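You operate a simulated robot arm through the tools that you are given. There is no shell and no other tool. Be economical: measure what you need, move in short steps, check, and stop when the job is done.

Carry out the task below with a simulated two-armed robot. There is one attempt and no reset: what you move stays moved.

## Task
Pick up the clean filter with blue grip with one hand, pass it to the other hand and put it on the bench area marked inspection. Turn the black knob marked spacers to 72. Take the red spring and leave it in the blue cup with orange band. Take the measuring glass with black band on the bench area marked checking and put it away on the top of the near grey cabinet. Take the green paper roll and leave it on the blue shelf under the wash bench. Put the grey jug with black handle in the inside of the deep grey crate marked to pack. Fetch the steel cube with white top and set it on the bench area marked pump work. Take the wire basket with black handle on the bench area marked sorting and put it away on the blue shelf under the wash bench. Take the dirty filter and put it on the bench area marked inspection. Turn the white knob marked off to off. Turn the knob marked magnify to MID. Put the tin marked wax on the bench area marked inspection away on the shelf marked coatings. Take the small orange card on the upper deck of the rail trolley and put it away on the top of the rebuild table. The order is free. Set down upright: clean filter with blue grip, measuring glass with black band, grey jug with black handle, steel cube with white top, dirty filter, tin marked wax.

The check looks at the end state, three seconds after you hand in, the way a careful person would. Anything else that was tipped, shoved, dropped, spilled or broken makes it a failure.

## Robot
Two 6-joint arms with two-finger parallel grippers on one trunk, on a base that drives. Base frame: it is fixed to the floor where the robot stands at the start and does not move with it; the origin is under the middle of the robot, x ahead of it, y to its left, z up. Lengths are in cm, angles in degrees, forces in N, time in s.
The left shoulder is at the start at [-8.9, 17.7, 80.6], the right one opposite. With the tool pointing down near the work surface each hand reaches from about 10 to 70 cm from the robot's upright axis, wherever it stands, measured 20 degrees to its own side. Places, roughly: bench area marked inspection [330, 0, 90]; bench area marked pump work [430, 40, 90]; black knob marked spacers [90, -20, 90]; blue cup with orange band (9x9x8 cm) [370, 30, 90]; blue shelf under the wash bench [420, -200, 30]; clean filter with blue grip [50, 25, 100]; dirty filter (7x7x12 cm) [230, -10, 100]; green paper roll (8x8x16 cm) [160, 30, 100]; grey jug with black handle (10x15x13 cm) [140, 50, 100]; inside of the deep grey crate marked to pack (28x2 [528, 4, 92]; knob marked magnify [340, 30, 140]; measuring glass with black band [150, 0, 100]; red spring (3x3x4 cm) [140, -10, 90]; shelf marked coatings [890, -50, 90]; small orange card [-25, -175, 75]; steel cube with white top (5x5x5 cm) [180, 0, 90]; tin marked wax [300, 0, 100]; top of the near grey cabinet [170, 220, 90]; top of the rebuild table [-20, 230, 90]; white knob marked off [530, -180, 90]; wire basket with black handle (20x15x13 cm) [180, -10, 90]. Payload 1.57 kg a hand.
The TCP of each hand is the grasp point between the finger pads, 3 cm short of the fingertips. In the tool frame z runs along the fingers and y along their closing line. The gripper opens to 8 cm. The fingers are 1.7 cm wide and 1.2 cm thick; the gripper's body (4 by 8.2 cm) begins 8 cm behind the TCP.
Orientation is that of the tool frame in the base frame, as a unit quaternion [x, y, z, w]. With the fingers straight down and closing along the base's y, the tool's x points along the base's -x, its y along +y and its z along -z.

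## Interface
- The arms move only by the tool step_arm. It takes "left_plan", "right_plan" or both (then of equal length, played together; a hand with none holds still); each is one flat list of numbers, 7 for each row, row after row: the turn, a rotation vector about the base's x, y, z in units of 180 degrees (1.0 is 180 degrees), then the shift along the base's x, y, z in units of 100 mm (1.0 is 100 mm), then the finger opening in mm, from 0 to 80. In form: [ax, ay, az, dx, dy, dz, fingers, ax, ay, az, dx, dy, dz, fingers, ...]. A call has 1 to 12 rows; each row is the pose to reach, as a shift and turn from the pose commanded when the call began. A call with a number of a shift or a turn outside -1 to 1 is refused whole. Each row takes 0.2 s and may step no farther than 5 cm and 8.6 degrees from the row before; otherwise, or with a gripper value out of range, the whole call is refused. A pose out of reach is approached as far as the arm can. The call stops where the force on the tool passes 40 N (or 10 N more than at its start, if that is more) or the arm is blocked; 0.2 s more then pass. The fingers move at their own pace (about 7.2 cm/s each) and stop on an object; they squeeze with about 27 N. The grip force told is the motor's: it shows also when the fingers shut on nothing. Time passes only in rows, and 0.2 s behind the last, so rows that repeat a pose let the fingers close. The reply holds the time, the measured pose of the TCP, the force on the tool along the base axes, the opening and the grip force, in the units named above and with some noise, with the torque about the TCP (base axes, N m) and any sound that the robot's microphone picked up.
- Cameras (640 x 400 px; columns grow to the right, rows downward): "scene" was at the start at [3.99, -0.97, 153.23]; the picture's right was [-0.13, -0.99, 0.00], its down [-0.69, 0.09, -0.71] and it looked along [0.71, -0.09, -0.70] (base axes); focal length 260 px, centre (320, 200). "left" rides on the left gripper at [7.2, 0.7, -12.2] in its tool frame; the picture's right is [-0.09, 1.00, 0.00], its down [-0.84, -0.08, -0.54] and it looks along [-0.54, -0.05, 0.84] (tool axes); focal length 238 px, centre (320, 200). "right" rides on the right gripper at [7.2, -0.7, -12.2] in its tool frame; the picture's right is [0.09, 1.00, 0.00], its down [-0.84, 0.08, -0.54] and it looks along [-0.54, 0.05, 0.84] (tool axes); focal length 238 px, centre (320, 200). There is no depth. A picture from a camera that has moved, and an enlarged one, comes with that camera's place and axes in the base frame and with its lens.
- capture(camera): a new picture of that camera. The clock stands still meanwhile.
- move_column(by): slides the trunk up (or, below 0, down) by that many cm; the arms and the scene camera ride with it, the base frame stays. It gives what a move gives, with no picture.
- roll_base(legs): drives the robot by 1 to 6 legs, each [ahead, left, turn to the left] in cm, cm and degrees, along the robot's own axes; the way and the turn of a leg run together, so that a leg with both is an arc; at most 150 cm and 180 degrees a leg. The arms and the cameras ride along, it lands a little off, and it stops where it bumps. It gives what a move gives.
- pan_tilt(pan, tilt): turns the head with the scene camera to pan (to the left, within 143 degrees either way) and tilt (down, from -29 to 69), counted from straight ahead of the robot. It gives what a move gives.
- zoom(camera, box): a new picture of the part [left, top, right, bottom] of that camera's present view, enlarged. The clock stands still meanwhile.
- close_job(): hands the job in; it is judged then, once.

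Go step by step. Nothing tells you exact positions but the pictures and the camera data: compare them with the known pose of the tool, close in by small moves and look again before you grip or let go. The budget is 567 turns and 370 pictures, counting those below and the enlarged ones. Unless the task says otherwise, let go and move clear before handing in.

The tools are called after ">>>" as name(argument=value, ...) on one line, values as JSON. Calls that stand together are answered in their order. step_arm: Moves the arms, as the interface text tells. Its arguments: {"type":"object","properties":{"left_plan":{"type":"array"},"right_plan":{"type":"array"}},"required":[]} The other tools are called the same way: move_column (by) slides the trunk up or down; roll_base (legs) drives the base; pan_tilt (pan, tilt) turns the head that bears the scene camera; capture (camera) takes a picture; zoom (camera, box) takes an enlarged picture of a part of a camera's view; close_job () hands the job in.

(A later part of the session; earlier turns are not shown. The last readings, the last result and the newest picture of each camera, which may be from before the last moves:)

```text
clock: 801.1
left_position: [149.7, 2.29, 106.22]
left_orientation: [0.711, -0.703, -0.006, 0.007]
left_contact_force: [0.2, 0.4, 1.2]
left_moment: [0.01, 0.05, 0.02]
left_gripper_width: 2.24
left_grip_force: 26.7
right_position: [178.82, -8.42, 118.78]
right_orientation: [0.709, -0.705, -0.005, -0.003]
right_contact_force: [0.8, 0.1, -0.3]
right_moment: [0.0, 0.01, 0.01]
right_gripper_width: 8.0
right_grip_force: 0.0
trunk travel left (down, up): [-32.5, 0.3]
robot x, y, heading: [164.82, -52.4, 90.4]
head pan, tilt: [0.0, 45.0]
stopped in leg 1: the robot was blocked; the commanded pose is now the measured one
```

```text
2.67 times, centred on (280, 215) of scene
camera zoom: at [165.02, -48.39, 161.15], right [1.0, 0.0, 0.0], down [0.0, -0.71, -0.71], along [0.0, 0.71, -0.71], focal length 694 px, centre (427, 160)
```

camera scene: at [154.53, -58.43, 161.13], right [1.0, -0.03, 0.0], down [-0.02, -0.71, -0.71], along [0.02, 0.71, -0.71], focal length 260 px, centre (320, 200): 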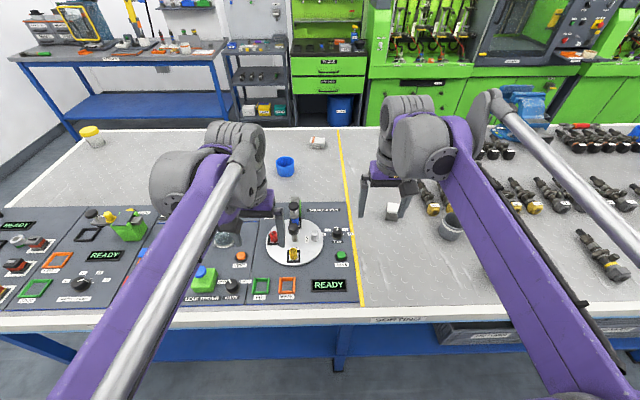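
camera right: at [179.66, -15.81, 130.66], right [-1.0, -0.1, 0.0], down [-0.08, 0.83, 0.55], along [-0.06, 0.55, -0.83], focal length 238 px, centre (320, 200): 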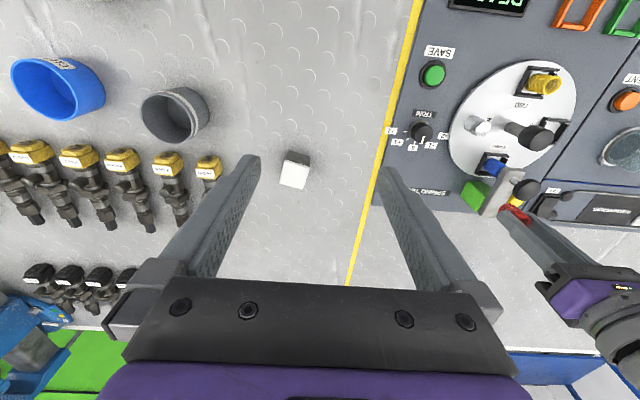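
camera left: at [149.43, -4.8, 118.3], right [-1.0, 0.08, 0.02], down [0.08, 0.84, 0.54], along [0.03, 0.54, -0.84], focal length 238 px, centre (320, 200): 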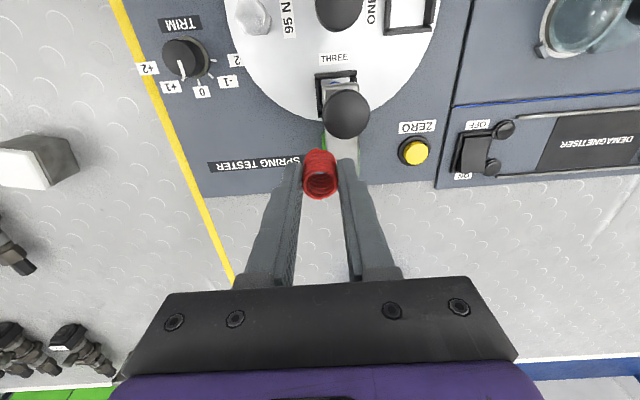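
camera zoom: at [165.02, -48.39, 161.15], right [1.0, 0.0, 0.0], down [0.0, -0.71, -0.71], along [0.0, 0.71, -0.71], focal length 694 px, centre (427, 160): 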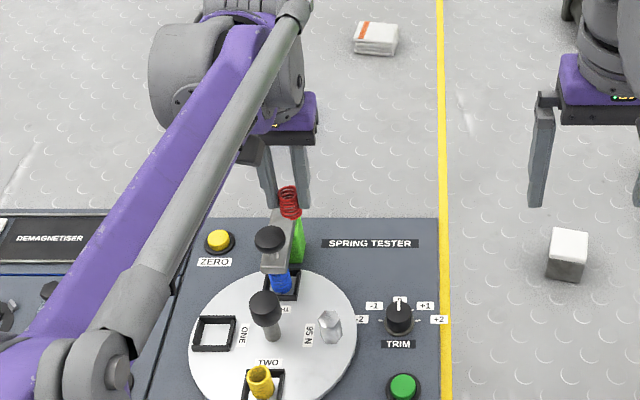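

Everything still looks in place; probably the base touched a bench leg. I raise the left hand straight up, then retract, and back the base off a little.

>>> step_arm(left_plan=[0, 0, 0, 0, 0, 0.3, 15, 0, 0, 0, 0, 0, 0.65, 15, 0, 0, 0, 0, 0, 1.0, 15, 0, 0, 0, 0, -0.35, 1.0, 15, 0, 0, 0, 0, -0.7, 1.0, 15, 0, 0, 0, 0, -1.0, 1.0, 15])

>>> roll_base(legs=[[-2, 0, 0]])

>>> capture(camera="scene")

```text
clock: 802.5
left_position: [149.58, -8.1, 116.02]
left_orientation: [0.711, -0.703, -0.006, 0.007]
left_contact_force: [0.0, 0.1, 0.6]
left_moment: [0.01, 0.01, 0.02]
left_gripper_width: 2.24
left_grip_force: 27.0
right_position: [178.66, -8.71, 118.72]
right_orientation: [0.709, -0.705, -0.006, -0.004]
right_contact_force: [0.4, 0.6, 0.6]
right_moment: [-0.01, -0.01, -0.01]
right_gripper_width: 8.0
right_grip_force: 0.1
trunk travel left (down, up): [-32.5, 0.3]
robot x, y, heading: [164.7, -52.49, 90.3]
head pan, tilt: [0.0, 45.0]
```

```text
clock: 803.3
left_position: [149.67, -9.56, 116.09]
left_orientation: [0.711, -0.703, -0.005, 0.006]
left_contact_force: [-0.6, 0.2, -0.5]
left_moment: [-0.07, 0.01, -0.02]
left_gripper_width: 2.24
left_grip_force: 27.4
right_position: [178.77, -10.23, 118.51]
right_orientation: [0.709, -0.705, -0.004, -0.003]
right_contact_force: [0.0, 1.3, -0.6]
right_moment: [-0.03, -0.01, 0.04]
right_gripper_width: 8.01
right_grip_force: 0.1
trunk travel left (down, up): [-32.5, 0.3]
robot x, y, heading: [164.81, -54.6, 90.2]
head pan, tilt: [0.0, 45.0]
```

```text
151 pictures are left
camera scene: at [164.78, -50.21, 161.16], right [1.0, 0.0, 0.0], down [0.0, -0.71, -0.7], along [0.0, 0.7, -0.71], focal length 260 px, centre (320, 200)
```

scene: 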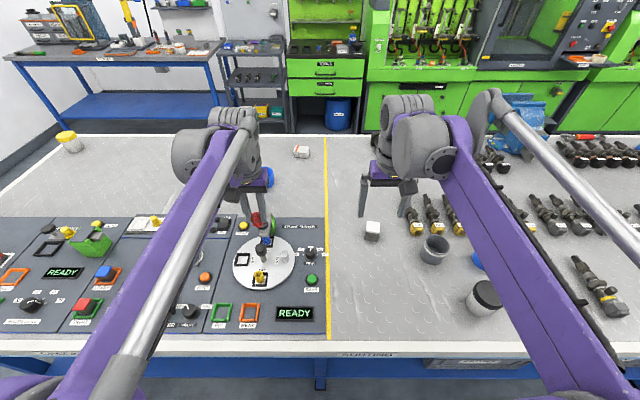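

Cube at (182.1, 3.9). I move the right hand over it.

>>> step_arm(right_plan=[0, 0, 0, 0.1, 0.3, -0.3, 80, 0, 0, 0, 0.2, 0.6, -0.6, 80, 0, 0, 0, 0.33, 1.0, -0.8, 80, 0, 0, 0, 0.33, 1.0, -1.0, 80])

>>> step_arm(right_plan=[0, 0, 0, 0, 0.3, -0.2, 80, 0, 0, 0, 0, 0.41, -0.4, 80])

>>> capture(camera="right")

```text
clock: 804.3
left_position: [149.72, -9.94, 116.09]
left_orientation: [0.712, -0.703, -0.007, 0.006]
left_contact_force: [0.0, -0.3, -0.7]
left_moment: [0.03, 0.01, -0.02]
left_gripper_width: 2.24
left_grip_force: 26.7
right_position: [181.98, -0.66, 108.63]
right_orientation: [0.709, -0.706, -0.005, -0.004]
right_contact_force: [-0.2, 0.5, -0.1]
right_moment: [0.0, 0.03, -0.02]
right_gripper_width: 8.01
right_grip_force: 0.1
trunk travel left (down, up): [-32.5, 0.3]
robot x, y, heading: [164.99, -54.4, 90.3]
head pan, tilt: [0.0, 45.0]
```

```text
clock: 804.9
left_position: [149.62, -9.91, 116.05]
left_orientation: [0.711, -0.703, -0.006, 0.006]
left_contact_force: [-0.1, -0.8, -0.4]
left_moment: [-0.02, -0.01, -0.04]
left_gripper_width: 2.22
left_grip_force: 26.9
right_position: [182.26, 3.71, 104.61]
right_orientation: [0.709, -0.705, -0.005, -0.004]
right_contact_force: [0.3, 0.1, 0.3]
right_moment: [0.0, 0.04, 0.03]
right_gripper_width: 8.01
right_grip_force: 0.1
trunk travel left (down, up): [-32.5, 0.3]
robot x, y, heading: [165.28, -54.16, 90.2]
head pan, tilt: [0.0, 45.0]
```

```text
150 pictures are left
camera right: at [182.93, -3.79, 116.61], right [-1.0, -0.1, 0.0], down [-0.08, 0.83, 0.55], along [-0.06, 0.55, -0.83], focal length 238 px, centre (320, 200)
```

right: 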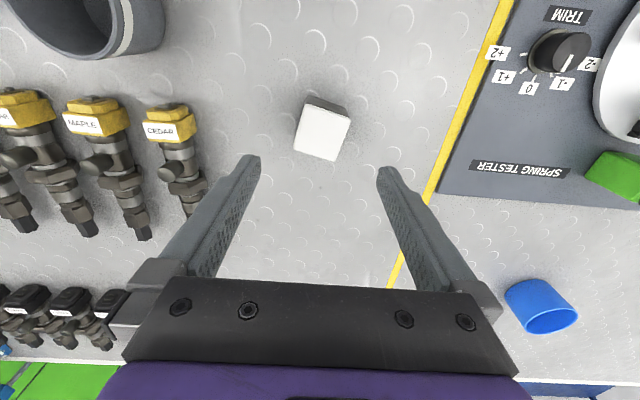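

The cube is turned about −20°. I rotate the hand to match and descend.

>>> step_arm(right_plan=[0, 0, -0.037, -0.01, -0.02, -0.2, 80, 0, 0, -0.074, -0.02, -0.03, -0.4, 80, 0, 0, -0.111, -0.02, -0.03, -0.6, 80])

>>> zoom(camera="right", box=[220, 60, 420, 260])

```text
clock: 805.7
left_position: [149.59, -9.85, 116.14]
left_orientation: [0.711, -0.703, -0.006, 0.007]
left_contact_force: [0.3, -1.1, -0.3]
left_moment: [0.02, -0.01, 0.01]
left_gripper_width: 2.23
left_grip_force: 27.0
right_position: [182.08, 3.24, 98.69]
right_orientation: [-0.575, 0.818, 0.004, 0.006]
right_contact_force: [-0.1, 0.2, -0.9]
right_moment: [-0.04, 0.0, -0.02]
right_gripper_width: 8.0
right_grip_force: 0.0
trunk travel left (down, up): [-32.5, 0.3]
robot x, y, heading: [164.72, -54.75, 90.3]
head pan, tilt: [0.0, 45.0]
```

```text
2.00 times, centred on (320, 160) of right
camera zoom: at [180.18, -3.98, 110.73], right [-0.97, 0.25, 0.0], down [0.21, 0.81, 0.55], along [0.14, 0.54, -0.83], focal length 477 px, centre (320, 280)
```

zoom: 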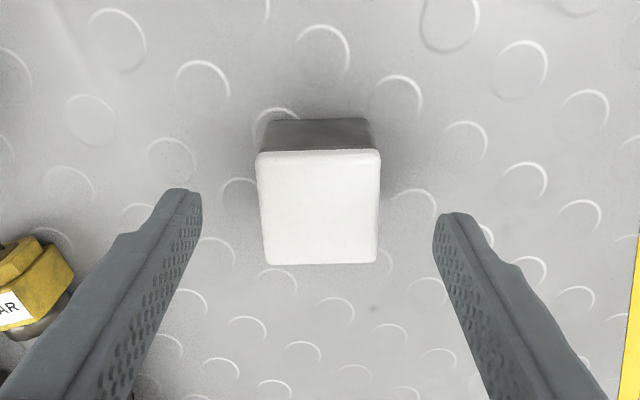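

>>> step_arm(right_plan=[0, 0, 0, 0, 0, -0.25, 80, 0, 0, 0, 0, 0, -0.45, 80, 0, 0, 0, 0, 0, -0.54, 80, 0, 0, 0, 0, 0, -0.54, 55, 0, 0, 0, 0, 0, -0.54, 30, 0, 0, 0, 0, 0, -0.54, 30])

>>> step_arm(right_plan=[0, 0, 0, 0, 0, 0.3, 30, 0, 0, 0, 0, 0, 0.65, 30, 0, 0, 0, 0, 0, 1.0, 30])

>>> step_arm(right_plan=[0, 0, 0.037, 0, -0.2, 0.3, 30, 0, 0, 0.074, 0, -0.5, 0.6, 30, 0, 0, 0.111, 0, -0.8, 0.9, 30, 0, 0, 0.111, 0, -1.0, 1.0, 30])

>>> zoom(camera="right", box=[220, 60, 420, 260])

```text
clock: 807.1
left_position: [149.66, -9.9, 116.08]
left_orientation: [0.711, -0.703, -0.006, 0.006]
left_contact_force: [0.1, 0.4, -0.2]
left_moment: [0.02, 0.02, 0.01]
left_gripper_width: 2.21
left_grip_force: 26.8
right_position: [181.77, 3.29, 93.45]
right_orientation: [-0.576, 0.817, 0.005, 0.005]
right_contact_force: [1.8, 0.3, 0.7]
right_moment: [-0.01, -0.1, 0.05]
right_gripper_width: 4.37
right_grip_force: 26.9
trunk travel left (down, up): [-32.5, 0.3]
robot x, y, heading: [164.67, -54.48, 90.1]
head pan, tilt: [0.0, 45.0]
```

```text
clock: 807.9
left_position: [149.62, -9.99, 116.09]
left_orientation: [0.712, -0.702, -0.006, 0.006]
left_contact_force: [-0.8, 0.5, 0.7]
left_moment: [0.01, 0.0, -0.02]
left_gripper_width: 2.25
left_grip_force: 27.2
right_position: [181.82, 3.09, 103.44]
right_orientation: [-0.576, 0.817, 0.004, 0.006]
right_contact_force: [-0.1, 0.3, -2.7]
right_moment: [0.02, -0.01, 0.02]
right_gripper_width: 4.39
right_grip_force: 26.9
trunk travel left (down, up): [-32.5, 0.3]
robot x, y, heading: [164.62, -54.47, 90.1]
head pan, tilt: [0.0, 45.0]
```

```text
clock: 808.9
left_position: [149.6, -9.97, 116.1]
left_orientation: [0.712, -0.703, -0.005, 0.006]
left_contact_force: [-0.6, -0.6, -0.2]
left_moment: [0.03, 0.02, 0.0]
left_gripper_width: 2.21
left_grip_force: 26.9
right_position: [181.86, -6.91, 113.3]
right_orientation: [0.71, -0.704, -0.006, -0.004]
right_contact_force: [-0.2, -1.0, -3.4]
right_moment: [-0.01, -0.03, 0.01]
right_gripper_width: 4.38
right_grip_force: 26.9
trunk travel left (down, up): [-32.5, 0.3]
robot x, y, heading: [164.87, -54.57, 90.2]
head pan, tilt: [0.0, 45.0]
```

```text
2.00 times, centred on (320, 160) of right
camera zoom: at [182.68, -14.31, 125.24], right [-1.0, -0.1, 0.0], down [-0.08, 0.83, 0.55], along [-0.06, 0.55, -0.83], focal length 477 px, centre (320, 280)
```

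zoom: 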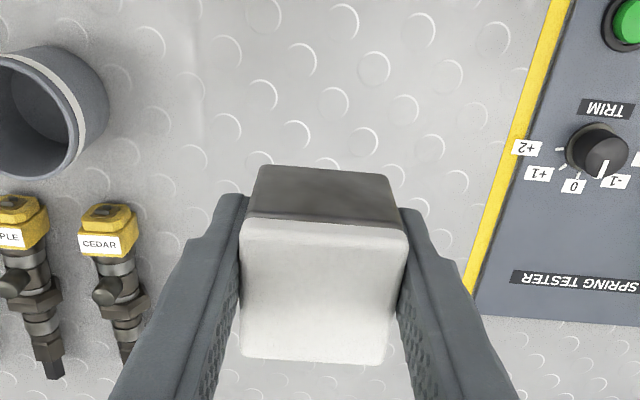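

Cube secured, white top up. I drive round the front of the bench into the left aisle with spring and cube.

>>> roll_base(legs=[[-38, 0, 0], [0, 150, 0], [0, 38, 0], [150, 0, 0], [64, 0, 0]])

>>> roll_base(legs=[[0, -150, 0], [0, -150, 0], [0, -70, 0], [0, 0, 180]])

>>> pan_tilt(pan=0, tilt=38)

>>> capture(camera="scene")

```text
clock: 837.5
left_position: [-29.85, 166.75, 116.05]
left_orientation: [-0.706, 0.709, 0.005, -0.007]
left_contact_force: [0.5, -0.1, -0.6]
left_moment: [-0.02, -0.02, -0.03]
left_gripper_width: 2.23
left_grip_force: 27.0
right_position: [2.52, 169.25, 113.08]
right_orientation: [-0.703, 0.711, 0.006, 0.004]
right_contact_force: [-0.6, -0.2, -3.0]
right_moment: [0.01, 0.02, 0.02]
right_gripper_width: 4.4
right_grip_force: 27.2
trunk travel left (down, up): [-32.5, 0.3]
robot x, y, heading: [-15.5, 121.81, 88.9]
head pan, tilt: [0.0, 45.0]
```

```text
clock: 877.2
left_position: [370.94, 85.05, 116.03]
left_orientation: [0.669, 0.743, 0.007, 0.005]
left_contact_force: [-0.2, 0.0, 0.1]
left_moment: [-0.03, 0.01, -0.03]
left_gripper_width: 2.24
left_grip_force: 27.3
right_position: [339.08, 78.83, 113.24]
right_orientation: [0.671, 0.741, -0.004, 0.006]
right_contact_force: [0.0, -0.1, -3.2]
right_moment: [0.04, -0.03, 0.01]
right_gripper_width: 4.38
right_grip_force: 27.2
trunk travel left (down, up): [-32.5, 0.3]
robot x, y, heading: [351.64, 127.82, -84.2]
head pan, tilt: [0.0, 45.0]
```

```text
clock: 877.9
left_position: [370.95, 84.96, 116.04]
left_orientation: [0.668, 0.744, 0.007, 0.005]
left_contact_force: [0.3, 0.5, -0.6]
left_moment: [0.0, -0.04, 0.02]
left_gripper_width: 2.24
left_grip_force: 27.6
right_position: [339.0, 78.96, 113.15]
right_orientation: [0.671, 0.741, -0.004, 0.005]
right_contact_force: [0.0, 0.6, -2.6]
right_moment: [0.01, 0.01, -0.03]
right_gripper_width: 4.36
right_grip_force: 27.3
trunk travel left (down, up): [-32.5, 0.3]
robot x, y, heading: [351.48, 127.99, -84.6]
head pan, tilt: [0.0, 38.0]
```

```text
147 pictures are left
camera scene: at [351.91, 123.7, 162.15], right [-1.0, -0.1, 0.0], down [-0.06, 0.61, -0.79], along [0.08, -0.78, -0.62], focal length 260 px, centre (320, 200)
```

scene: 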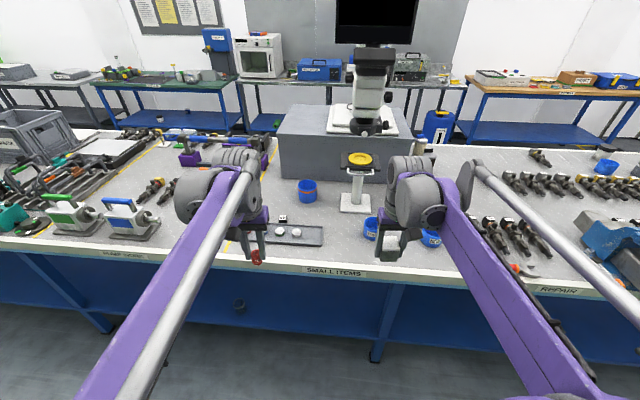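

The blue cup with orange band is near (367, 30). I straighten and drive 35 cm forward.

>>> roll_base(legs=[[0, 0, -5.4], [35, 0, 0]])

>>> capture(camera="scene")

>>> capture(camera="left")

```text
clock: 880.7
left_position: [367.65, 48.14, 116.04]
left_orientation: [0.699, 0.715, 0.007, 0.005]
left_contact_force: [-0.2, 0.3, 0.2]
left_moment: [-0.03, -0.04, 0.0]
left_gripper_width: 2.26
left_grip_force: 26.8
right_position: [335.36, 44.68, 113.12]
right_orientation: [0.701, 0.714, -0.004, 0.006]
right_contact_force: [0.4, 0.8, -2.1]
right_moment: [0.02, 0.0, -0.01]
right_gripper_width: 4.36
right_grip_force: 27.0
trunk travel left (down, up): [-32.5, 0.3]
robot x, y, heading: [352.16, 92.77, -89.1]
head pan, tilt: [0.0, 38.0]
```

```text
146 pictures are left
camera scene: at [351.9, 88.34, 162.14], right [-1.0, -0.01, 0.0], down [-0.01, 0.62, -0.79], along [0.01, -0.79, -0.62], focal length 260 px, centre (320, 200)
```

scene: 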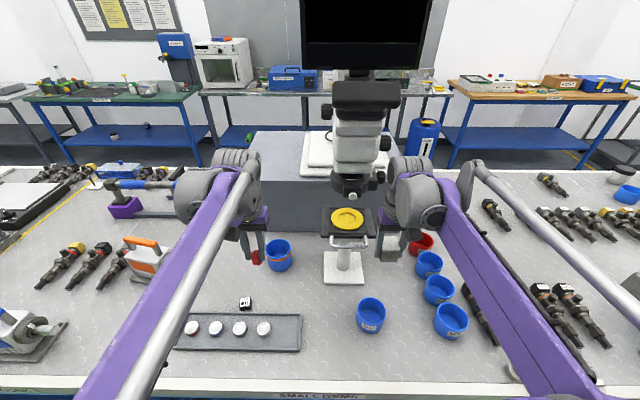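

```text
145 pictures are left
camera left: at [368.01, 55.43, 128.28], right [1.0, -0.07, 0.02], down [-0.07, -0.84, 0.54], along [-0.02, -0.54, -0.84], focal length 238 px, centre (320, 200)
```

left: 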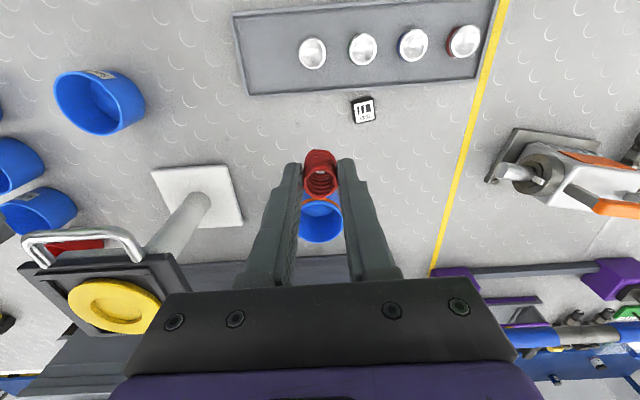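

Cup centre ≈(367, 31.5). I bring the spring over it.

>>> step_arm(left_plan=[0, 0, 0, -0.03, -0.4, 0, 15, 0, 0, 0, -0.06, -0.8, -0.1, 15, 0, 0, 0, -0.06, -1.0, -0.3, 15])

>>> step_arm(left_plan=[0, 0, 0, 0, -0.4, -0.2, 15, 0, 0, 0, 0, -0.65, -0.5, 15, 0, 0, 0, 0, -0.65, -0.8, 15])

>>> capture(camera="left")

>>> zoom(camera="scene", box=[200, 170, 360, 300])

```text
clock: 881.5
left_position: [367.42, 37.99, 113.1]
left_orientation: [0.697, 0.717, 0.007, 0.005]
left_contact_force: [-0.3, -0.2, -0.6]
left_moment: [-0.02, 0.0, -0.01]
left_gripper_width: 2.26
left_grip_force: 26.4
right_position: [335.44, 44.69, 113.02]
right_orientation: [0.701, 0.713, -0.005, 0.006]
right_contact_force: [-0.4, -0.1, -3.7]
right_moment: [0.01, -0.02, -0.03]
right_gripper_width: 4.39
right_grip_force: 26.6
trunk travel left (down, up): [-32.5, 0.3]
robot x, y, heading: [352.02, 92.78, -89.0]
head pan, tilt: [0.0, 38.0]
```

```text
clock: 882.3
left_position: [367.14, 31.61, 104.69]
left_orientation: [0.698, 0.716, 0.006, 0.006]
left_contact_force: [0.0, 0.4, -0.8]
left_moment: [-0.01, 0.0, 0.0]
left_gripper_width: 2.24
left_grip_force: 26.8
right_position: [335.42, 44.63, 113.22]
right_orientation: [0.701, 0.713, -0.005, 0.005]
right_contact_force: [-0.7, -0.2, -3.3]
right_moment: [0.01, -0.01, 0.01]
right_gripper_width: 4.4
right_grip_force: 26.5
trunk travel left (down, up): [-32.5, 0.3]
robot x, y, heading: [351.69, 92.24, -88.8]
head pan, tilt: [0.0, 38.0]
```

```text
144 pictures are left
camera left: at [367.36, 38.88, 116.94], right [1.0, -0.07, 0.02], down [-0.07, -0.84, 0.54], along [-0.02, -0.54, -0.84], focal length 238 px, centre (320, 200)
```

left: 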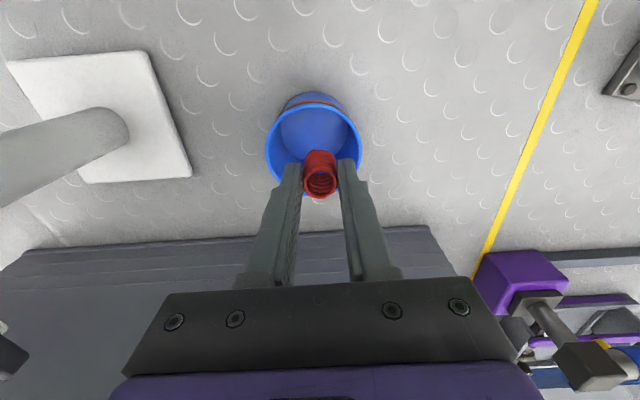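

```text
3.08 times, centred on (280, 235) of scene
camera zoom: at [351.91, 88.34, 162.15], right [-1.0, -0.02, 0.0], down [-0.01, 0.62, -0.79], along [0.01, -0.79, -0.62], focal length 801 px, centre (443, 92)
```

zoom: 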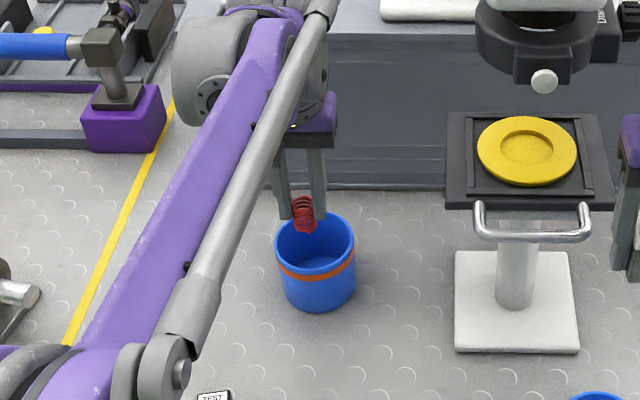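

Spring is over the cup. I lower it in and release.

>>> step_arm(left_plan=[0, 0, 0, -0.02, 0.03, -0.3, 15, 0, 0, 0, -0.02, 0.03, -0.6, 15, 0, 0, 0, -0.02, 0.03, -0.9, 15, 0, 0, 0, -0.02, 0.03, -0.9, 35, 0, 0, 0, -0.02, 0.03, -0.9, 40, 0, 0, 0, -0.02, 0.03, -0.9, 40])

>>> step_arm(left_plan=[0, 0, 0, 0, 0, 0.35, 40, 0, 0, 0, 0, 0, 0.7, 40, 0, 0, 0, 0, 0, 1.0, 40])

>>> capture(camera="left")

```text
clock: 883.7
left_position: [366.79, 31.84, 96.01]
left_orientation: [0.697, 0.717, 0.007, 0.006]
left_contact_force: [-0.6, -0.3, -0.1]
left_moment: [0.01, 0.0, 0.01]
left_gripper_width: 3.78
left_grip_force: 0.1
right_position: [335.47, 44.65, 113.11]
right_orientation: [0.701, 0.713, -0.005, 0.005]
right_contact_force: [-0.5, -0.3, -3.4]
right_moment: [0.03, 0.01, -0.02]
right_gripper_width: 4.38
right_grip_force: 26.9
trunk travel left (down, up): [-32.5, 0.3]
robot x, y, heading: [352.05, 92.52, -89.2]
head pan, tilt: [0.0, 38.0]
```

```text
clock: 884.5
left_position: [366.75, 31.75, 106.08]
left_orientation: [0.699, 0.715, 0.007, 0.005]
left_contact_force: [0.1, 0.5, 0.1]
left_moment: [0.0, 0.0, -0.06]
left_gripper_width: 4.03
left_grip_force: 0.1
right_position: [335.54, 44.64, 113.25]
right_orientation: [0.701, 0.713, -0.004, 0.006]
right_contact_force: [0.4, 0.8, -3.4]
right_moment: [0.0, -0.01, 0.02]
right_gripper_width: 4.39
right_grip_force: 26.6
trunk travel left (down, up): [-32.5, 0.3]
robot x, y, heading: [351.91, 92.98, -89.2]
head pan, tilt: [0.0, 38.0]
```

```text
142 pictures are left
camera left: at [367.11, 38.98, 118.23], right [1.0, -0.07, 0.02], down [-0.07, -0.84, 0.54], along [-0.02, -0.54, -0.84], focal length 238 px, centre (320, 200)
```

left: 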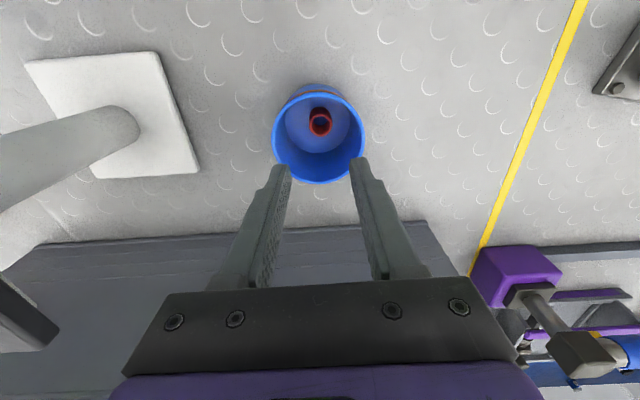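

Spring is in the cup. I retract, back away from the microscope, and go left to the pump work zone.

>>> step_arm(left_plan=[0, 0, 0, 0, 0.2, 0.4, 60, 0, 0, 0, 0, 0.5, 0.7, 80, 0, 0, 0, 0, 0.8, 1.0, 80, 0, 0, 0, 0, 1.0, 1.0, 80])

>>> roll_base(legs=[[-40, 0, -0.9], [0, 85, 0]])

>>> pan_tilt(pan=0, tilt=45)

>>> capture(camera="scene")

```text
clock: 885.5
left_position: [366.91, 41.82, 115.91]
left_orientation: [0.699, 0.715, 0.007, 0.006]
left_contact_force: [-0.1, 0.1, 0.1]
left_moment: [0.01, -0.02, 0.01]
left_gripper_width: 8.0
left_grip_force: 0.0
right_position: [335.46, 44.64, 113.19]
right_orientation: [0.701, 0.713, -0.004, 0.005]
right_contact_force: [-0.5, -0.6, -2.7]
right_moment: [-0.02, 0.02, -0.01]
right_gripper_width: 4.39
right_grip_force: 26.5
trunk travel left (down, up): [-32.5, 0.3]
robot x, y, heading: [351.7, 92.51, -89.0]
head pan, tilt: [0.0, 38.0]
```

```text
clock: 895.4
left_position: [450.81, 80.63, 115.88]
left_orientation: [0.707, 0.707, 0.007, 0.005]
left_contact_force: [0.3, 0.4, 0.6]
left_moment: [-0.01, 0.0, 0.02]
left_gripper_width: 8.0
left_grip_force: 0.1
right_position: [419.4, 84.35, 113.23]
right_orientation: [0.71, 0.705, -0.004, 0.005]
right_contact_force: [0.0, 0.3, -3.1]
right_moment: [0.04, 0.0, 0.0]
right_gripper_width: 4.38
right_grip_force: 27.0
trunk travel left (down, up): [-32.5, 0.3]
robot x, y, heading: [436.53, 131.75, -90.9]
head pan, tilt: [0.0, 38.0]
```

```text
clock: 896.1
left_position: [450.82, 80.62, 115.94]
left_orientation: [0.707, 0.707, 0.006, 0.005]
left_contact_force: [1.2, -0.2, -0.3]
left_moment: [-0.02, 0.02, -0.02]
left_gripper_width: 8.02
left_grip_force: 0.1
right_position: [419.39, 84.39, 113.2]
right_orientation: [0.709, 0.705, -0.004, 0.006]
right_contact_force: [-1.0, 0.0, -3.4]
right_moment: [0.03, 0.01, 0.01]
right_gripper_width: 4.38
right_grip_force: 26.8
trunk travel left (down, up): [-32.5, 0.3]
robot x, y, heading: [436.89, 131.83, -90.5]
head pan, tilt: [0.0, 45.0]
```

```text
141 pictures are left
camera scene: at [436.96, 128.06, 161.14], right [-1.0, 0.01, 0.0], down [0.01, 0.71, -0.71], along [-0.01, -0.71, -0.71], focal length 260 px, centre (320, 200)
```

scene: 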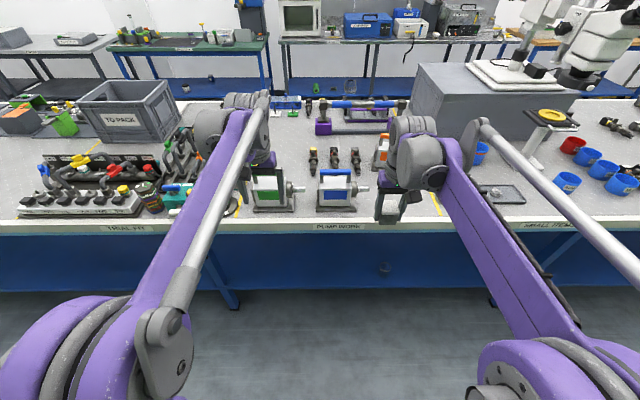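

The pump-work zone spans x≈393–467; the spot around (406, 53) should be free. I move there and check with the right camera.

>>> roll_base(legs=[[28, -13, 0.5]])

>>> capture(camera="right")

>>> capture(camera="scene")

```text
clock: 898.2
left_position: [437.99, 53.55, 116.0]
left_orientation: [0.705, 0.709, 0.007, 0.006]
left_contact_force: [-0.9, 0.2, 1.0]
left_moment: [0.02, 0.02, -0.04]
left_gripper_width: 8.0
left_grip_force: 0.0
right_position: [406.49, 57.0, 113.24]
right_orientation: [0.707, 0.707, -0.004, 0.006]
right_contact_force: [0.1, -0.1, -2.5]
right_moment: [0.0, -0.04, -0.01]
right_gripper_width: 4.39
right_grip_force: 27.1
trunk travel left (down, up): [-32.5, 0.3]
robot x, y, heading: [423.76, 104.33, -90.2]
head pan, tilt: [0.0, 45.0]
```

```text
140 pictures are left
camera right: at [405.85, 64.27, 125.2], right [1.0, 0.09, 0.0], down [0.08, -0.83, 0.55], along [0.05, -0.55, -0.83], focal length 238 px, centre (320, 200)
```

right: 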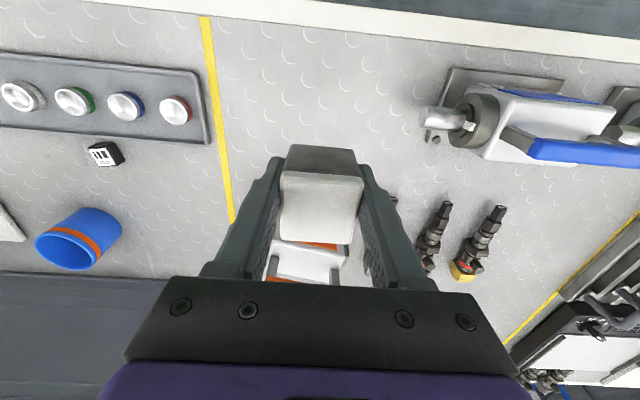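

```text
139 pictures are left
camera scene: at [423.76, 100.84, 161.11], right [-1.0, 0.0, 0.0], down [0.0, 0.71, -0.71], along [0.0, -0.71, -0.71], focal length 260 px, centre (320, 200)
```

scene: 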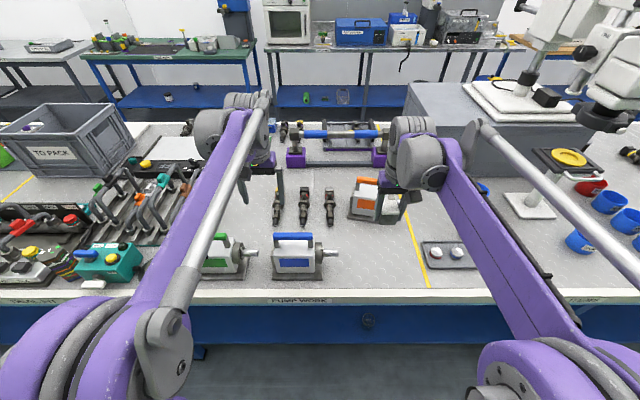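

The spot is free. I lower the cube there.

>>> step_arm(right_plan=[0, 0, 0, 0, -0.1, -0.35, 30, 0, 0, 0, 0, -0.2, -0.7, 30, 0, 0, 0, 0, -0.3, -1.0, 30])

>>> step_arm(right_plan=[0, 0, 0, 0, 0, -0.3, 30, 0, 0, 0, 0, 0, -0.6, 30, 0, 0, 0, 0, 0, -0.8, 30, 0, 0, 0, 0, 0, -0.88, 30, 0, 0, 0, 0, 0, -0.92, 30, 0, 0, 0, 0, 0, -0.95, 30, 0, 0, 0, 0, 0, -0.98, 30, 0, 0, 0, 0, 0, -1.0, 30])

>>> capture(camera="right")

```text
clock: 899.0
left_position: [437.98, 53.45, 115.86]
left_orientation: [0.705, 0.709, 0.008, 0.005]
left_contact_force: [-0.3, 0.4, -0.4]
left_moment: [0.04, 0.01, -0.02]
left_gripper_width: 7.98
left_grip_force: 0.0
right_position: [406.49, 53.91, 103.13]
right_orientation: [0.707, 0.708, -0.004, 0.005]
right_contact_force: [-0.2, -1.3, -2.1]
right_moment: [0.01, 0.0, 0.01]
right_gripper_width: 4.39
right_grip_force: 27.4
trunk travel left (down, up): [-32.5, 0.3]
robot x, y, heading: [423.97, 104.13, -90.2]
head pan, tilt: [0.0, 45.0]
```

```text
clock: 900.8
left_position: [437.98, 53.5, 116.15]
left_orientation: [0.705, 0.71, 0.007, 0.006]
left_contact_force: [0.2, 0.3, 0.5]
left_moment: [0.03, -0.01, 0.01]
left_gripper_width: 7.97
left_grip_force: 0.1
right_position: [406.42, 53.94, 93.36]
right_orientation: [0.707, 0.707, -0.005, 0.006]
right_contact_force: [-1.5, -2.8, 19.4]
right_moment: [0.06, 0.26, 0.03]
right_gripper_width: 4.38
right_grip_force: 26.9
trunk travel left (down, up): [-32.5, 0.3]
robot x, y, heading: [423.68, 104.56, -90.2]
head pan, tilt: [0.0, 45.0]
```

```text
138 pictures are left
camera right: at [405.86, 61.27, 105.4], right [1.0, 0.09, 0.0], down [0.08, -0.83, 0.56], along [0.05, -0.55, -0.83], focal length 238 px, centre (320, 200)
```

right: 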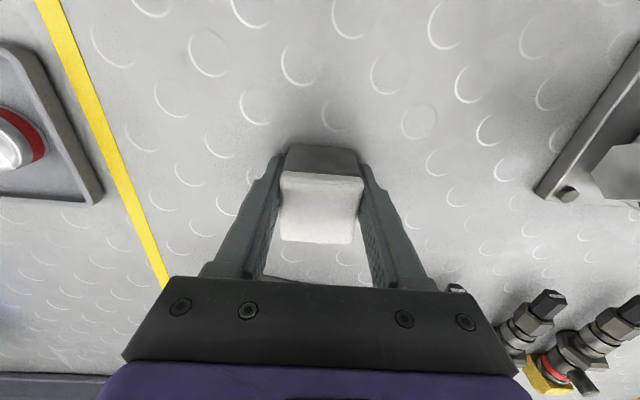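

Cube is on the bench. Release, rise, retract.

>>> step_arm(right_plan=[0, 0, 0, 0, 0, 0.02, 60, 0, 0, 0, 0, 0, 0.02, 75, 0, 0, 0, 0, 0, 0.02, 75, 0, 0, 0, 0, 0, 0.4, 75, 0, 0, 0, 0, 0, 0.8, 75, 0, 0, 0, 0, 0, 1.0, 75])

>>> step_arm(right_plan=[0, 0, 0, 0, 0.2, 0.4, 75, 0, 0, 0, 0, 0.4, 0.8, 75, 0, 0, 0, 0, 0.6, 1.0, 75])

>>> capture(camera="right")

>>> roll_base(legs=[[-25, 0, 0], [0, -75, 0]])

>>> pan_tilt(pan=0, tilt=25)

>>> capture(camera="scene")

```text
clock: 902.2
left_position: [438.03, 53.5, 115.99]
left_orientation: [0.705, 0.71, 0.007, 0.007]
left_contact_force: [-0.5, 0.6, -0.2]
left_moment: [0.0, -0.01, 0.0]
left_gripper_width: 7.99
left_grip_force: 0.0
right_position: [406.65, 54.06, 103.36]
right_orientation: [0.707, 0.707, -0.004, 0.005]
right_contact_force: [-0.1, -0.6, 0.8]
right_moment: [-0.04, -0.03, 0.02]
right_gripper_width: 7.49
right_grip_force: 0.1
trunk travel left (down, up): [-32.5, 0.3]
robot x, y, heading: [423.9, 104.32, -90.0]
head pan, tilt: [0.0, 45.0]
```

```text
clock: 903.0
left_position: [437.96, 53.45, 116.04]
left_orientation: [0.704, 0.71, 0.006, 0.006]
left_contact_force: [-0.2, -0.9, -0.3]
left_moment: [0.01, 0.0, 0.01]
left_gripper_width: 8.01
left_grip_force: 0.1
right_position: [406.68, 59.99, 113.45]
right_orientation: [0.707, 0.707, -0.005, 0.005]
right_contact_force: [-0.1, -0.5, -0.1]
right_moment: [-0.02, 0.02, 0.04]
right_gripper_width: 7.5
right_grip_force: 0.0
trunk travel left (down, up): [-32.5, 0.3]
robot x, y, heading: [423.74, 104.37, -90.3]
head pan, tilt: [0.0, 45.0]
```

```text
137 pictures are left
camera right: at [405.9, 67.24, 125.45], right [1.0, 0.09, 0.0], down [0.08, -0.83, 0.55], along [0.05, -0.55, -0.83], focal length 238 px, centre (320, 200)
```

right: 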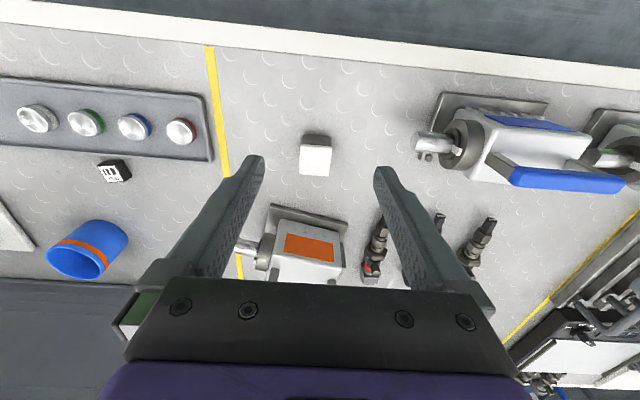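

```text
clock: 911.3
left_position: [365.27, 78.9, 115.93]
left_orientation: [0.7, 0.714, 0.006, 0.006]
left_contact_force: [-0.6, -1.5, 0.3]
left_moment: [0.05, -0.02, 0.0]
left_gripper_width: 7.98
left_grip_force: 0.0
right_position: [333.75, 84.73, 113.35]
right_orientation: [0.702, 0.712, -0.004, 0.005]
right_contact_force: [-0.4, 0.0, 0.1]
right_moment: [0.01, 0.0, 0.01]
right_gripper_width: 7.51
right_grip_force: 0.1
trunk travel left (down, up): [-32.5, 0.3]
robot x, y, heading: [350.77, 129.81, -89.8]
head pan, tilt: [0.0, 45.0]
```

```text
clock: 912.1
left_position: [365.31, 78.79, 116.02]
left_orientation: [0.7, 0.715, 0.007, 0.006]
left_contact_force: [-0.2, 0.0, -0.3]
left_moment: [0.0, 0.01, 0.02]
left_gripper_width: 8.0
left_grip_force: 0.1
right_position: [333.78, 84.61, 113.31]
right_orientation: [0.702, 0.712, -0.004, 0.006]
right_contact_force: [-0.3, -0.6, -0.1]
right_moment: [0.0, -0.04, 0.02]
right_gripper_width: 7.51
right_grip_force: 0.1
trunk travel left (down, up): [-32.5, 0.3]
robot x, y, heading: [350.44, 129.66, -89.3]
head pan, tilt: [0.0, 25.0]
```

```text
136 pictures are left
camera scene: at [350.45, 124.82, 164.18], right [-1.0, -0.01, 0.0], down [0.0, 0.42, -0.91], along [0.01, -0.91, -0.42], focal length 260 px, centre (320, 200)
```

scene: 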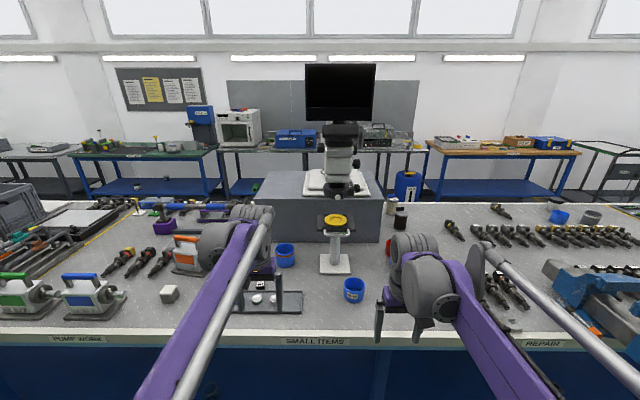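

The cube stands on the pump work area. Last: the magnify knob on the microscope. Zoom in.

>>> zoom(camera="scene", box=[280, 60, 410, 260])

>>> zoom(camera="scene", box=[305, 115, 375, 205])

```text
2.00 times, centred on (345, 160) of scene
camera zoom: at [350.45, 124.82, 164.18], right [-1.0, -0.01, 0.0], down [0.0, 0.42, -0.91], along [0.01, -0.91, -0.42], focal length 520 px, centre (270, 280)
```

zoom: 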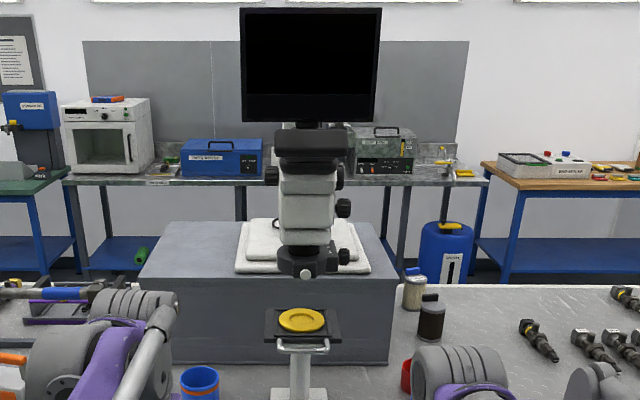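

```text
4.44 times, centred on (340, 160) of scene
camera zoom: at [350.45, 124.82, 164.18], right [-1.0, -0.01, 0.0], down [0.0, 0.42, -0.91], along [0.01, -0.91, -0.42], focal length 1156 px, centre (231, 378)
```

zoom: 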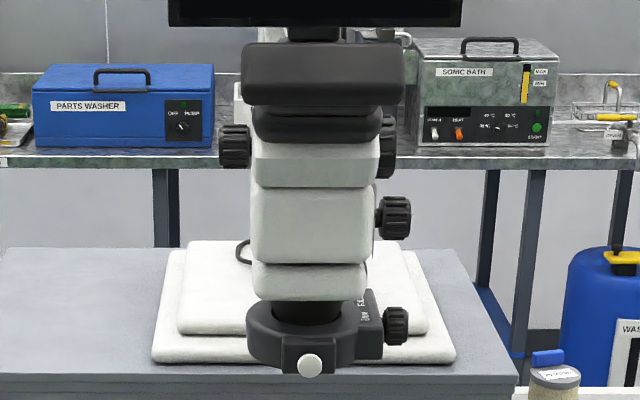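

The knobs sit on the microscope's −x side. I move right 60 cm to read their labels from that side.

>>> roll_base(legs=[[0, -62, 0]])

>>> pan_tilt(pan=27, tilt=20)

>>> capture(camera="scene")

>>> zoom(camera="scene", box=[260, 130, 390, 250])

```text
clock: 917.9
left_position: [304.4, 78.01, 115.97]
left_orientation: [0.699, 0.715, 0.006, 0.006]
left_contact_force: [-0.7, 0.2, 0.2]
left_moment: [0.04, 0.04, 0.01]
left_gripper_width: 8.02
left_grip_force: 0.1
right_position: [272.91, 84.06, 113.3]
right_orientation: [0.701, 0.713, -0.004, 0.006]
right_contact_force: [-0.2, -0.4, 0.1]
right_moment: [-0.01, 0.05, -0.05]
right_gripper_width: 7.52
right_grip_force: 0.0
trunk travel left (down, up): [-32.5, 0.3]
robot x, y, heading: [289.72, 128.99, -89.2]
head pan, tilt: [0.0, 25.0]
```

```text
clock: 918.8
left_position: [304.32, 78.2, 115.98]
left_orientation: [0.698, 0.716, 0.006, 0.006]
left_contact_force: [0.1, 0.4, -0.4]
left_moment: [0.01, -0.02, -0.02]
left_gripper_width: 8.0
left_grip_force: 0.0
right_position: [272.86, 84.12, 113.45]
right_orientation: [0.702, 0.712, -0.005, 0.005]
right_contact_force: [-0.1, -0.1, -0.6]
right_moment: [0.0, 0.03, -0.03]
right_gripper_width: 7.5
right_grip_force: 0.1
trunk travel left (down, up): [-32.5, 0.3]
robot x, y, heading: [289.77, 128.84, -89.1]
head pan, tilt: [27.0, 20.0]
```

```text
133 pictures are left
camera scene: at [293.63, 125.1, 165.0], right [-0.89, -0.46, 0.0], down [-0.16, 0.3, -0.94], along [0.44, -0.83, -0.34], focal length 260 px, centre (320, 200)
```

scene: 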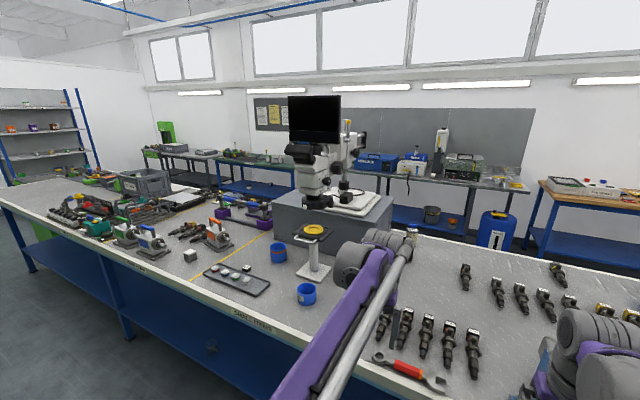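

```text
3.33 times, centred on (325, 190) of scene
camera zoom: at [293.63, 125.1, 165.0], right [-0.89, -0.46, 0.0], down [-0.16, 0.3, -0.94], along [0.44, -0.83, -0.34], focal length 867 px, centre (303, 233)
```

zoom: 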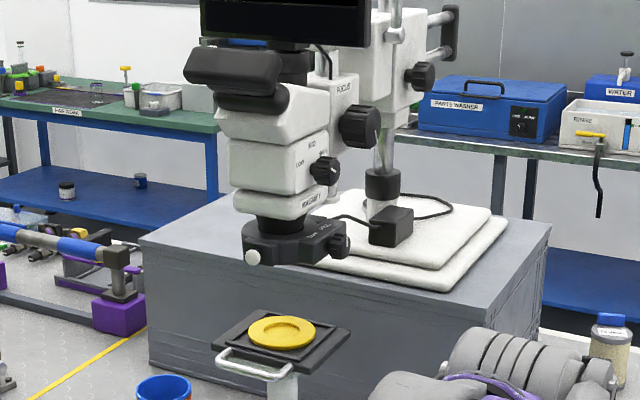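

The middle knob is MAGNIFY with LOW/MID marks. I zoom further.

>>> zoom(camera="scene", box=[335, 162, 375, 198])

>>> zoom(camera="scene", box=[312, 165, 352, 200])

```text
11.11 times, centred on (355, 180) of scene
camera zoom: at [293.63, 125.1, 165.0], right [-0.89, -0.46, 0.0], down [-0.16, 0.3, -0.94], along [0.44, -0.83, -0.34], focal length 2891 px, centre (-69, 422)
```

zoom: 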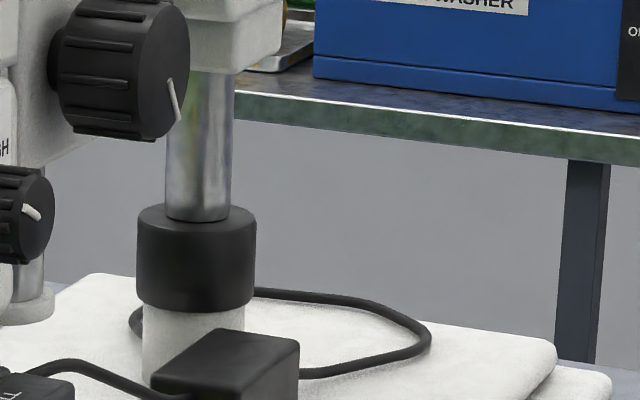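

```text
11.43 times, centred on (332, 182) of scene
camera zoom: at [293.63, 125.1, 165.0], right [-0.89, -0.46, 0.0], down [-0.16, 0.3, -0.94], along [0.44, -0.83, -0.34], focal length 2974 px, centre (183, 400)
```

zoom: 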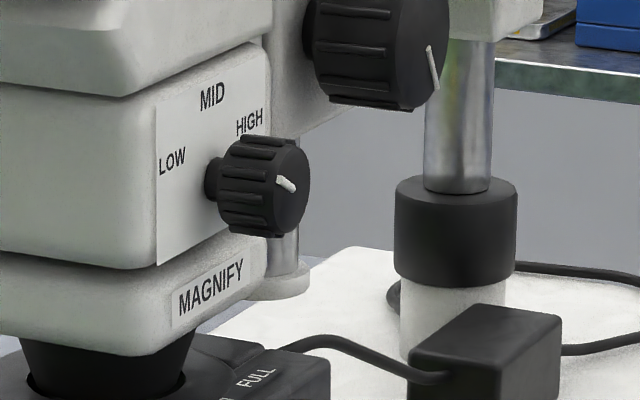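

Geometry: the MAGNIFY knob's face is at ≈(337.2, 35, 137), axis along −x, pointer at LOW; MID needs about +60° about x. I turn the left hand to point along +x.

>>> step_arm(left_plan=[0, -0.0455, 0, 0.09, 0, 0.09, 60, 0, -0.091, 0, 0.18, 0, 0.18, 60, 0, -0.1365, 0, 0.27, 0, 0.27, 60, 0, -0.182, 0, 0.36, 0, 0.36, 60, 0, -0.2275, 0, 0.45, 0, 0.45, 60, 0, -0.273, 0, 0.55, 0, 0.55, 60, 0, -0.3185, 0, 0.64, 0, 0.64, 60, 0, -0.364, 0, 0.73, 0, 0.73, 60, 0, -0.41, 0, 0.82, 0, 0.82, 60, 0, -0.455, 0, 0.91, 0, 0.91, 60, 0, -0.5, 0, 1.0, 0, 1.0, 60])

>>> pan_tilt(pan=10, tilt=30)

>>> capture(camera="scene")

```text
clock: 921.2
left_position: [314.29, 78.15, 125.91]
left_orientation: [0.489, 0.501, 0.499, 0.51]
left_contact_force: [-0.7, 0.3, 0.7]
left_moment: [0.05, -0.02, -0.01]
left_gripper_width: 5.99
left_grip_force: 0.1
right_position: [272.92, 84.03, 113.35]
right_orientation: [0.702, 0.713, -0.005, 0.005]
right_contact_force: [0.3, -1.4, 0.7]
right_moment: [0.0, 0.05, 0.02]
right_gripper_width: 7.52
right_grip_force: 0.1
trunk travel left (down, up): [-32.5, 0.3]
robot x, y, heading: [289.5, 129.02, -89.4]
head pan, tilt: [27.0, 20.0]
```

```text
clock: 922.0
left_position: [314.15, 78.02, 125.93]
left_orientation: [0.49, 0.502, 0.499, 0.51]
left_contact_force: [-0.7, -0.3, -0.5]
left_moment: [-0.02, -0.02, -0.01]
left_gripper_width: 6.0
left_grip_force: 0.2
right_position: [272.84, 83.89, 113.31]
right_orientation: [0.701, 0.713, -0.003, 0.005]
right_contact_force: [-0.2, 0.7, 0.1]
right_moment: [0.01, 0.01, -0.01]
right_gripper_width: 7.5
right_grip_force: 0.1
trunk travel left (down, up): [-32.5, 0.3]
robot x, y, heading: [289.29, 128.83, -89.3]
head pan, tilt: [10.0, 30.0]
```

```text
129 pictures are left
camera scene: at [290.98, 124.46, 163.4], right [-0.98, -0.19, 0.0], down [-0.09, 0.49, -0.87], along [0.16, -0.85, -0.5], focal length 260 px, centre (320, 200)
```

scene: 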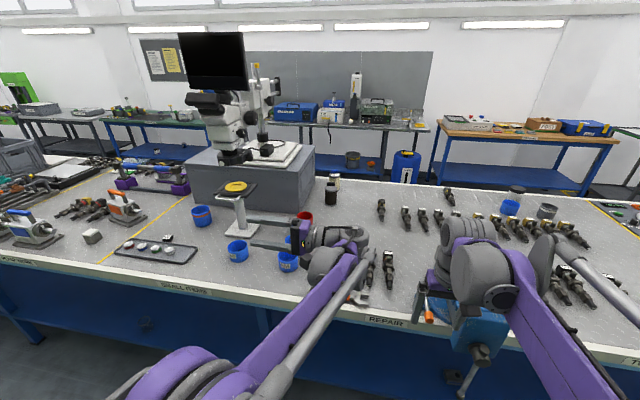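

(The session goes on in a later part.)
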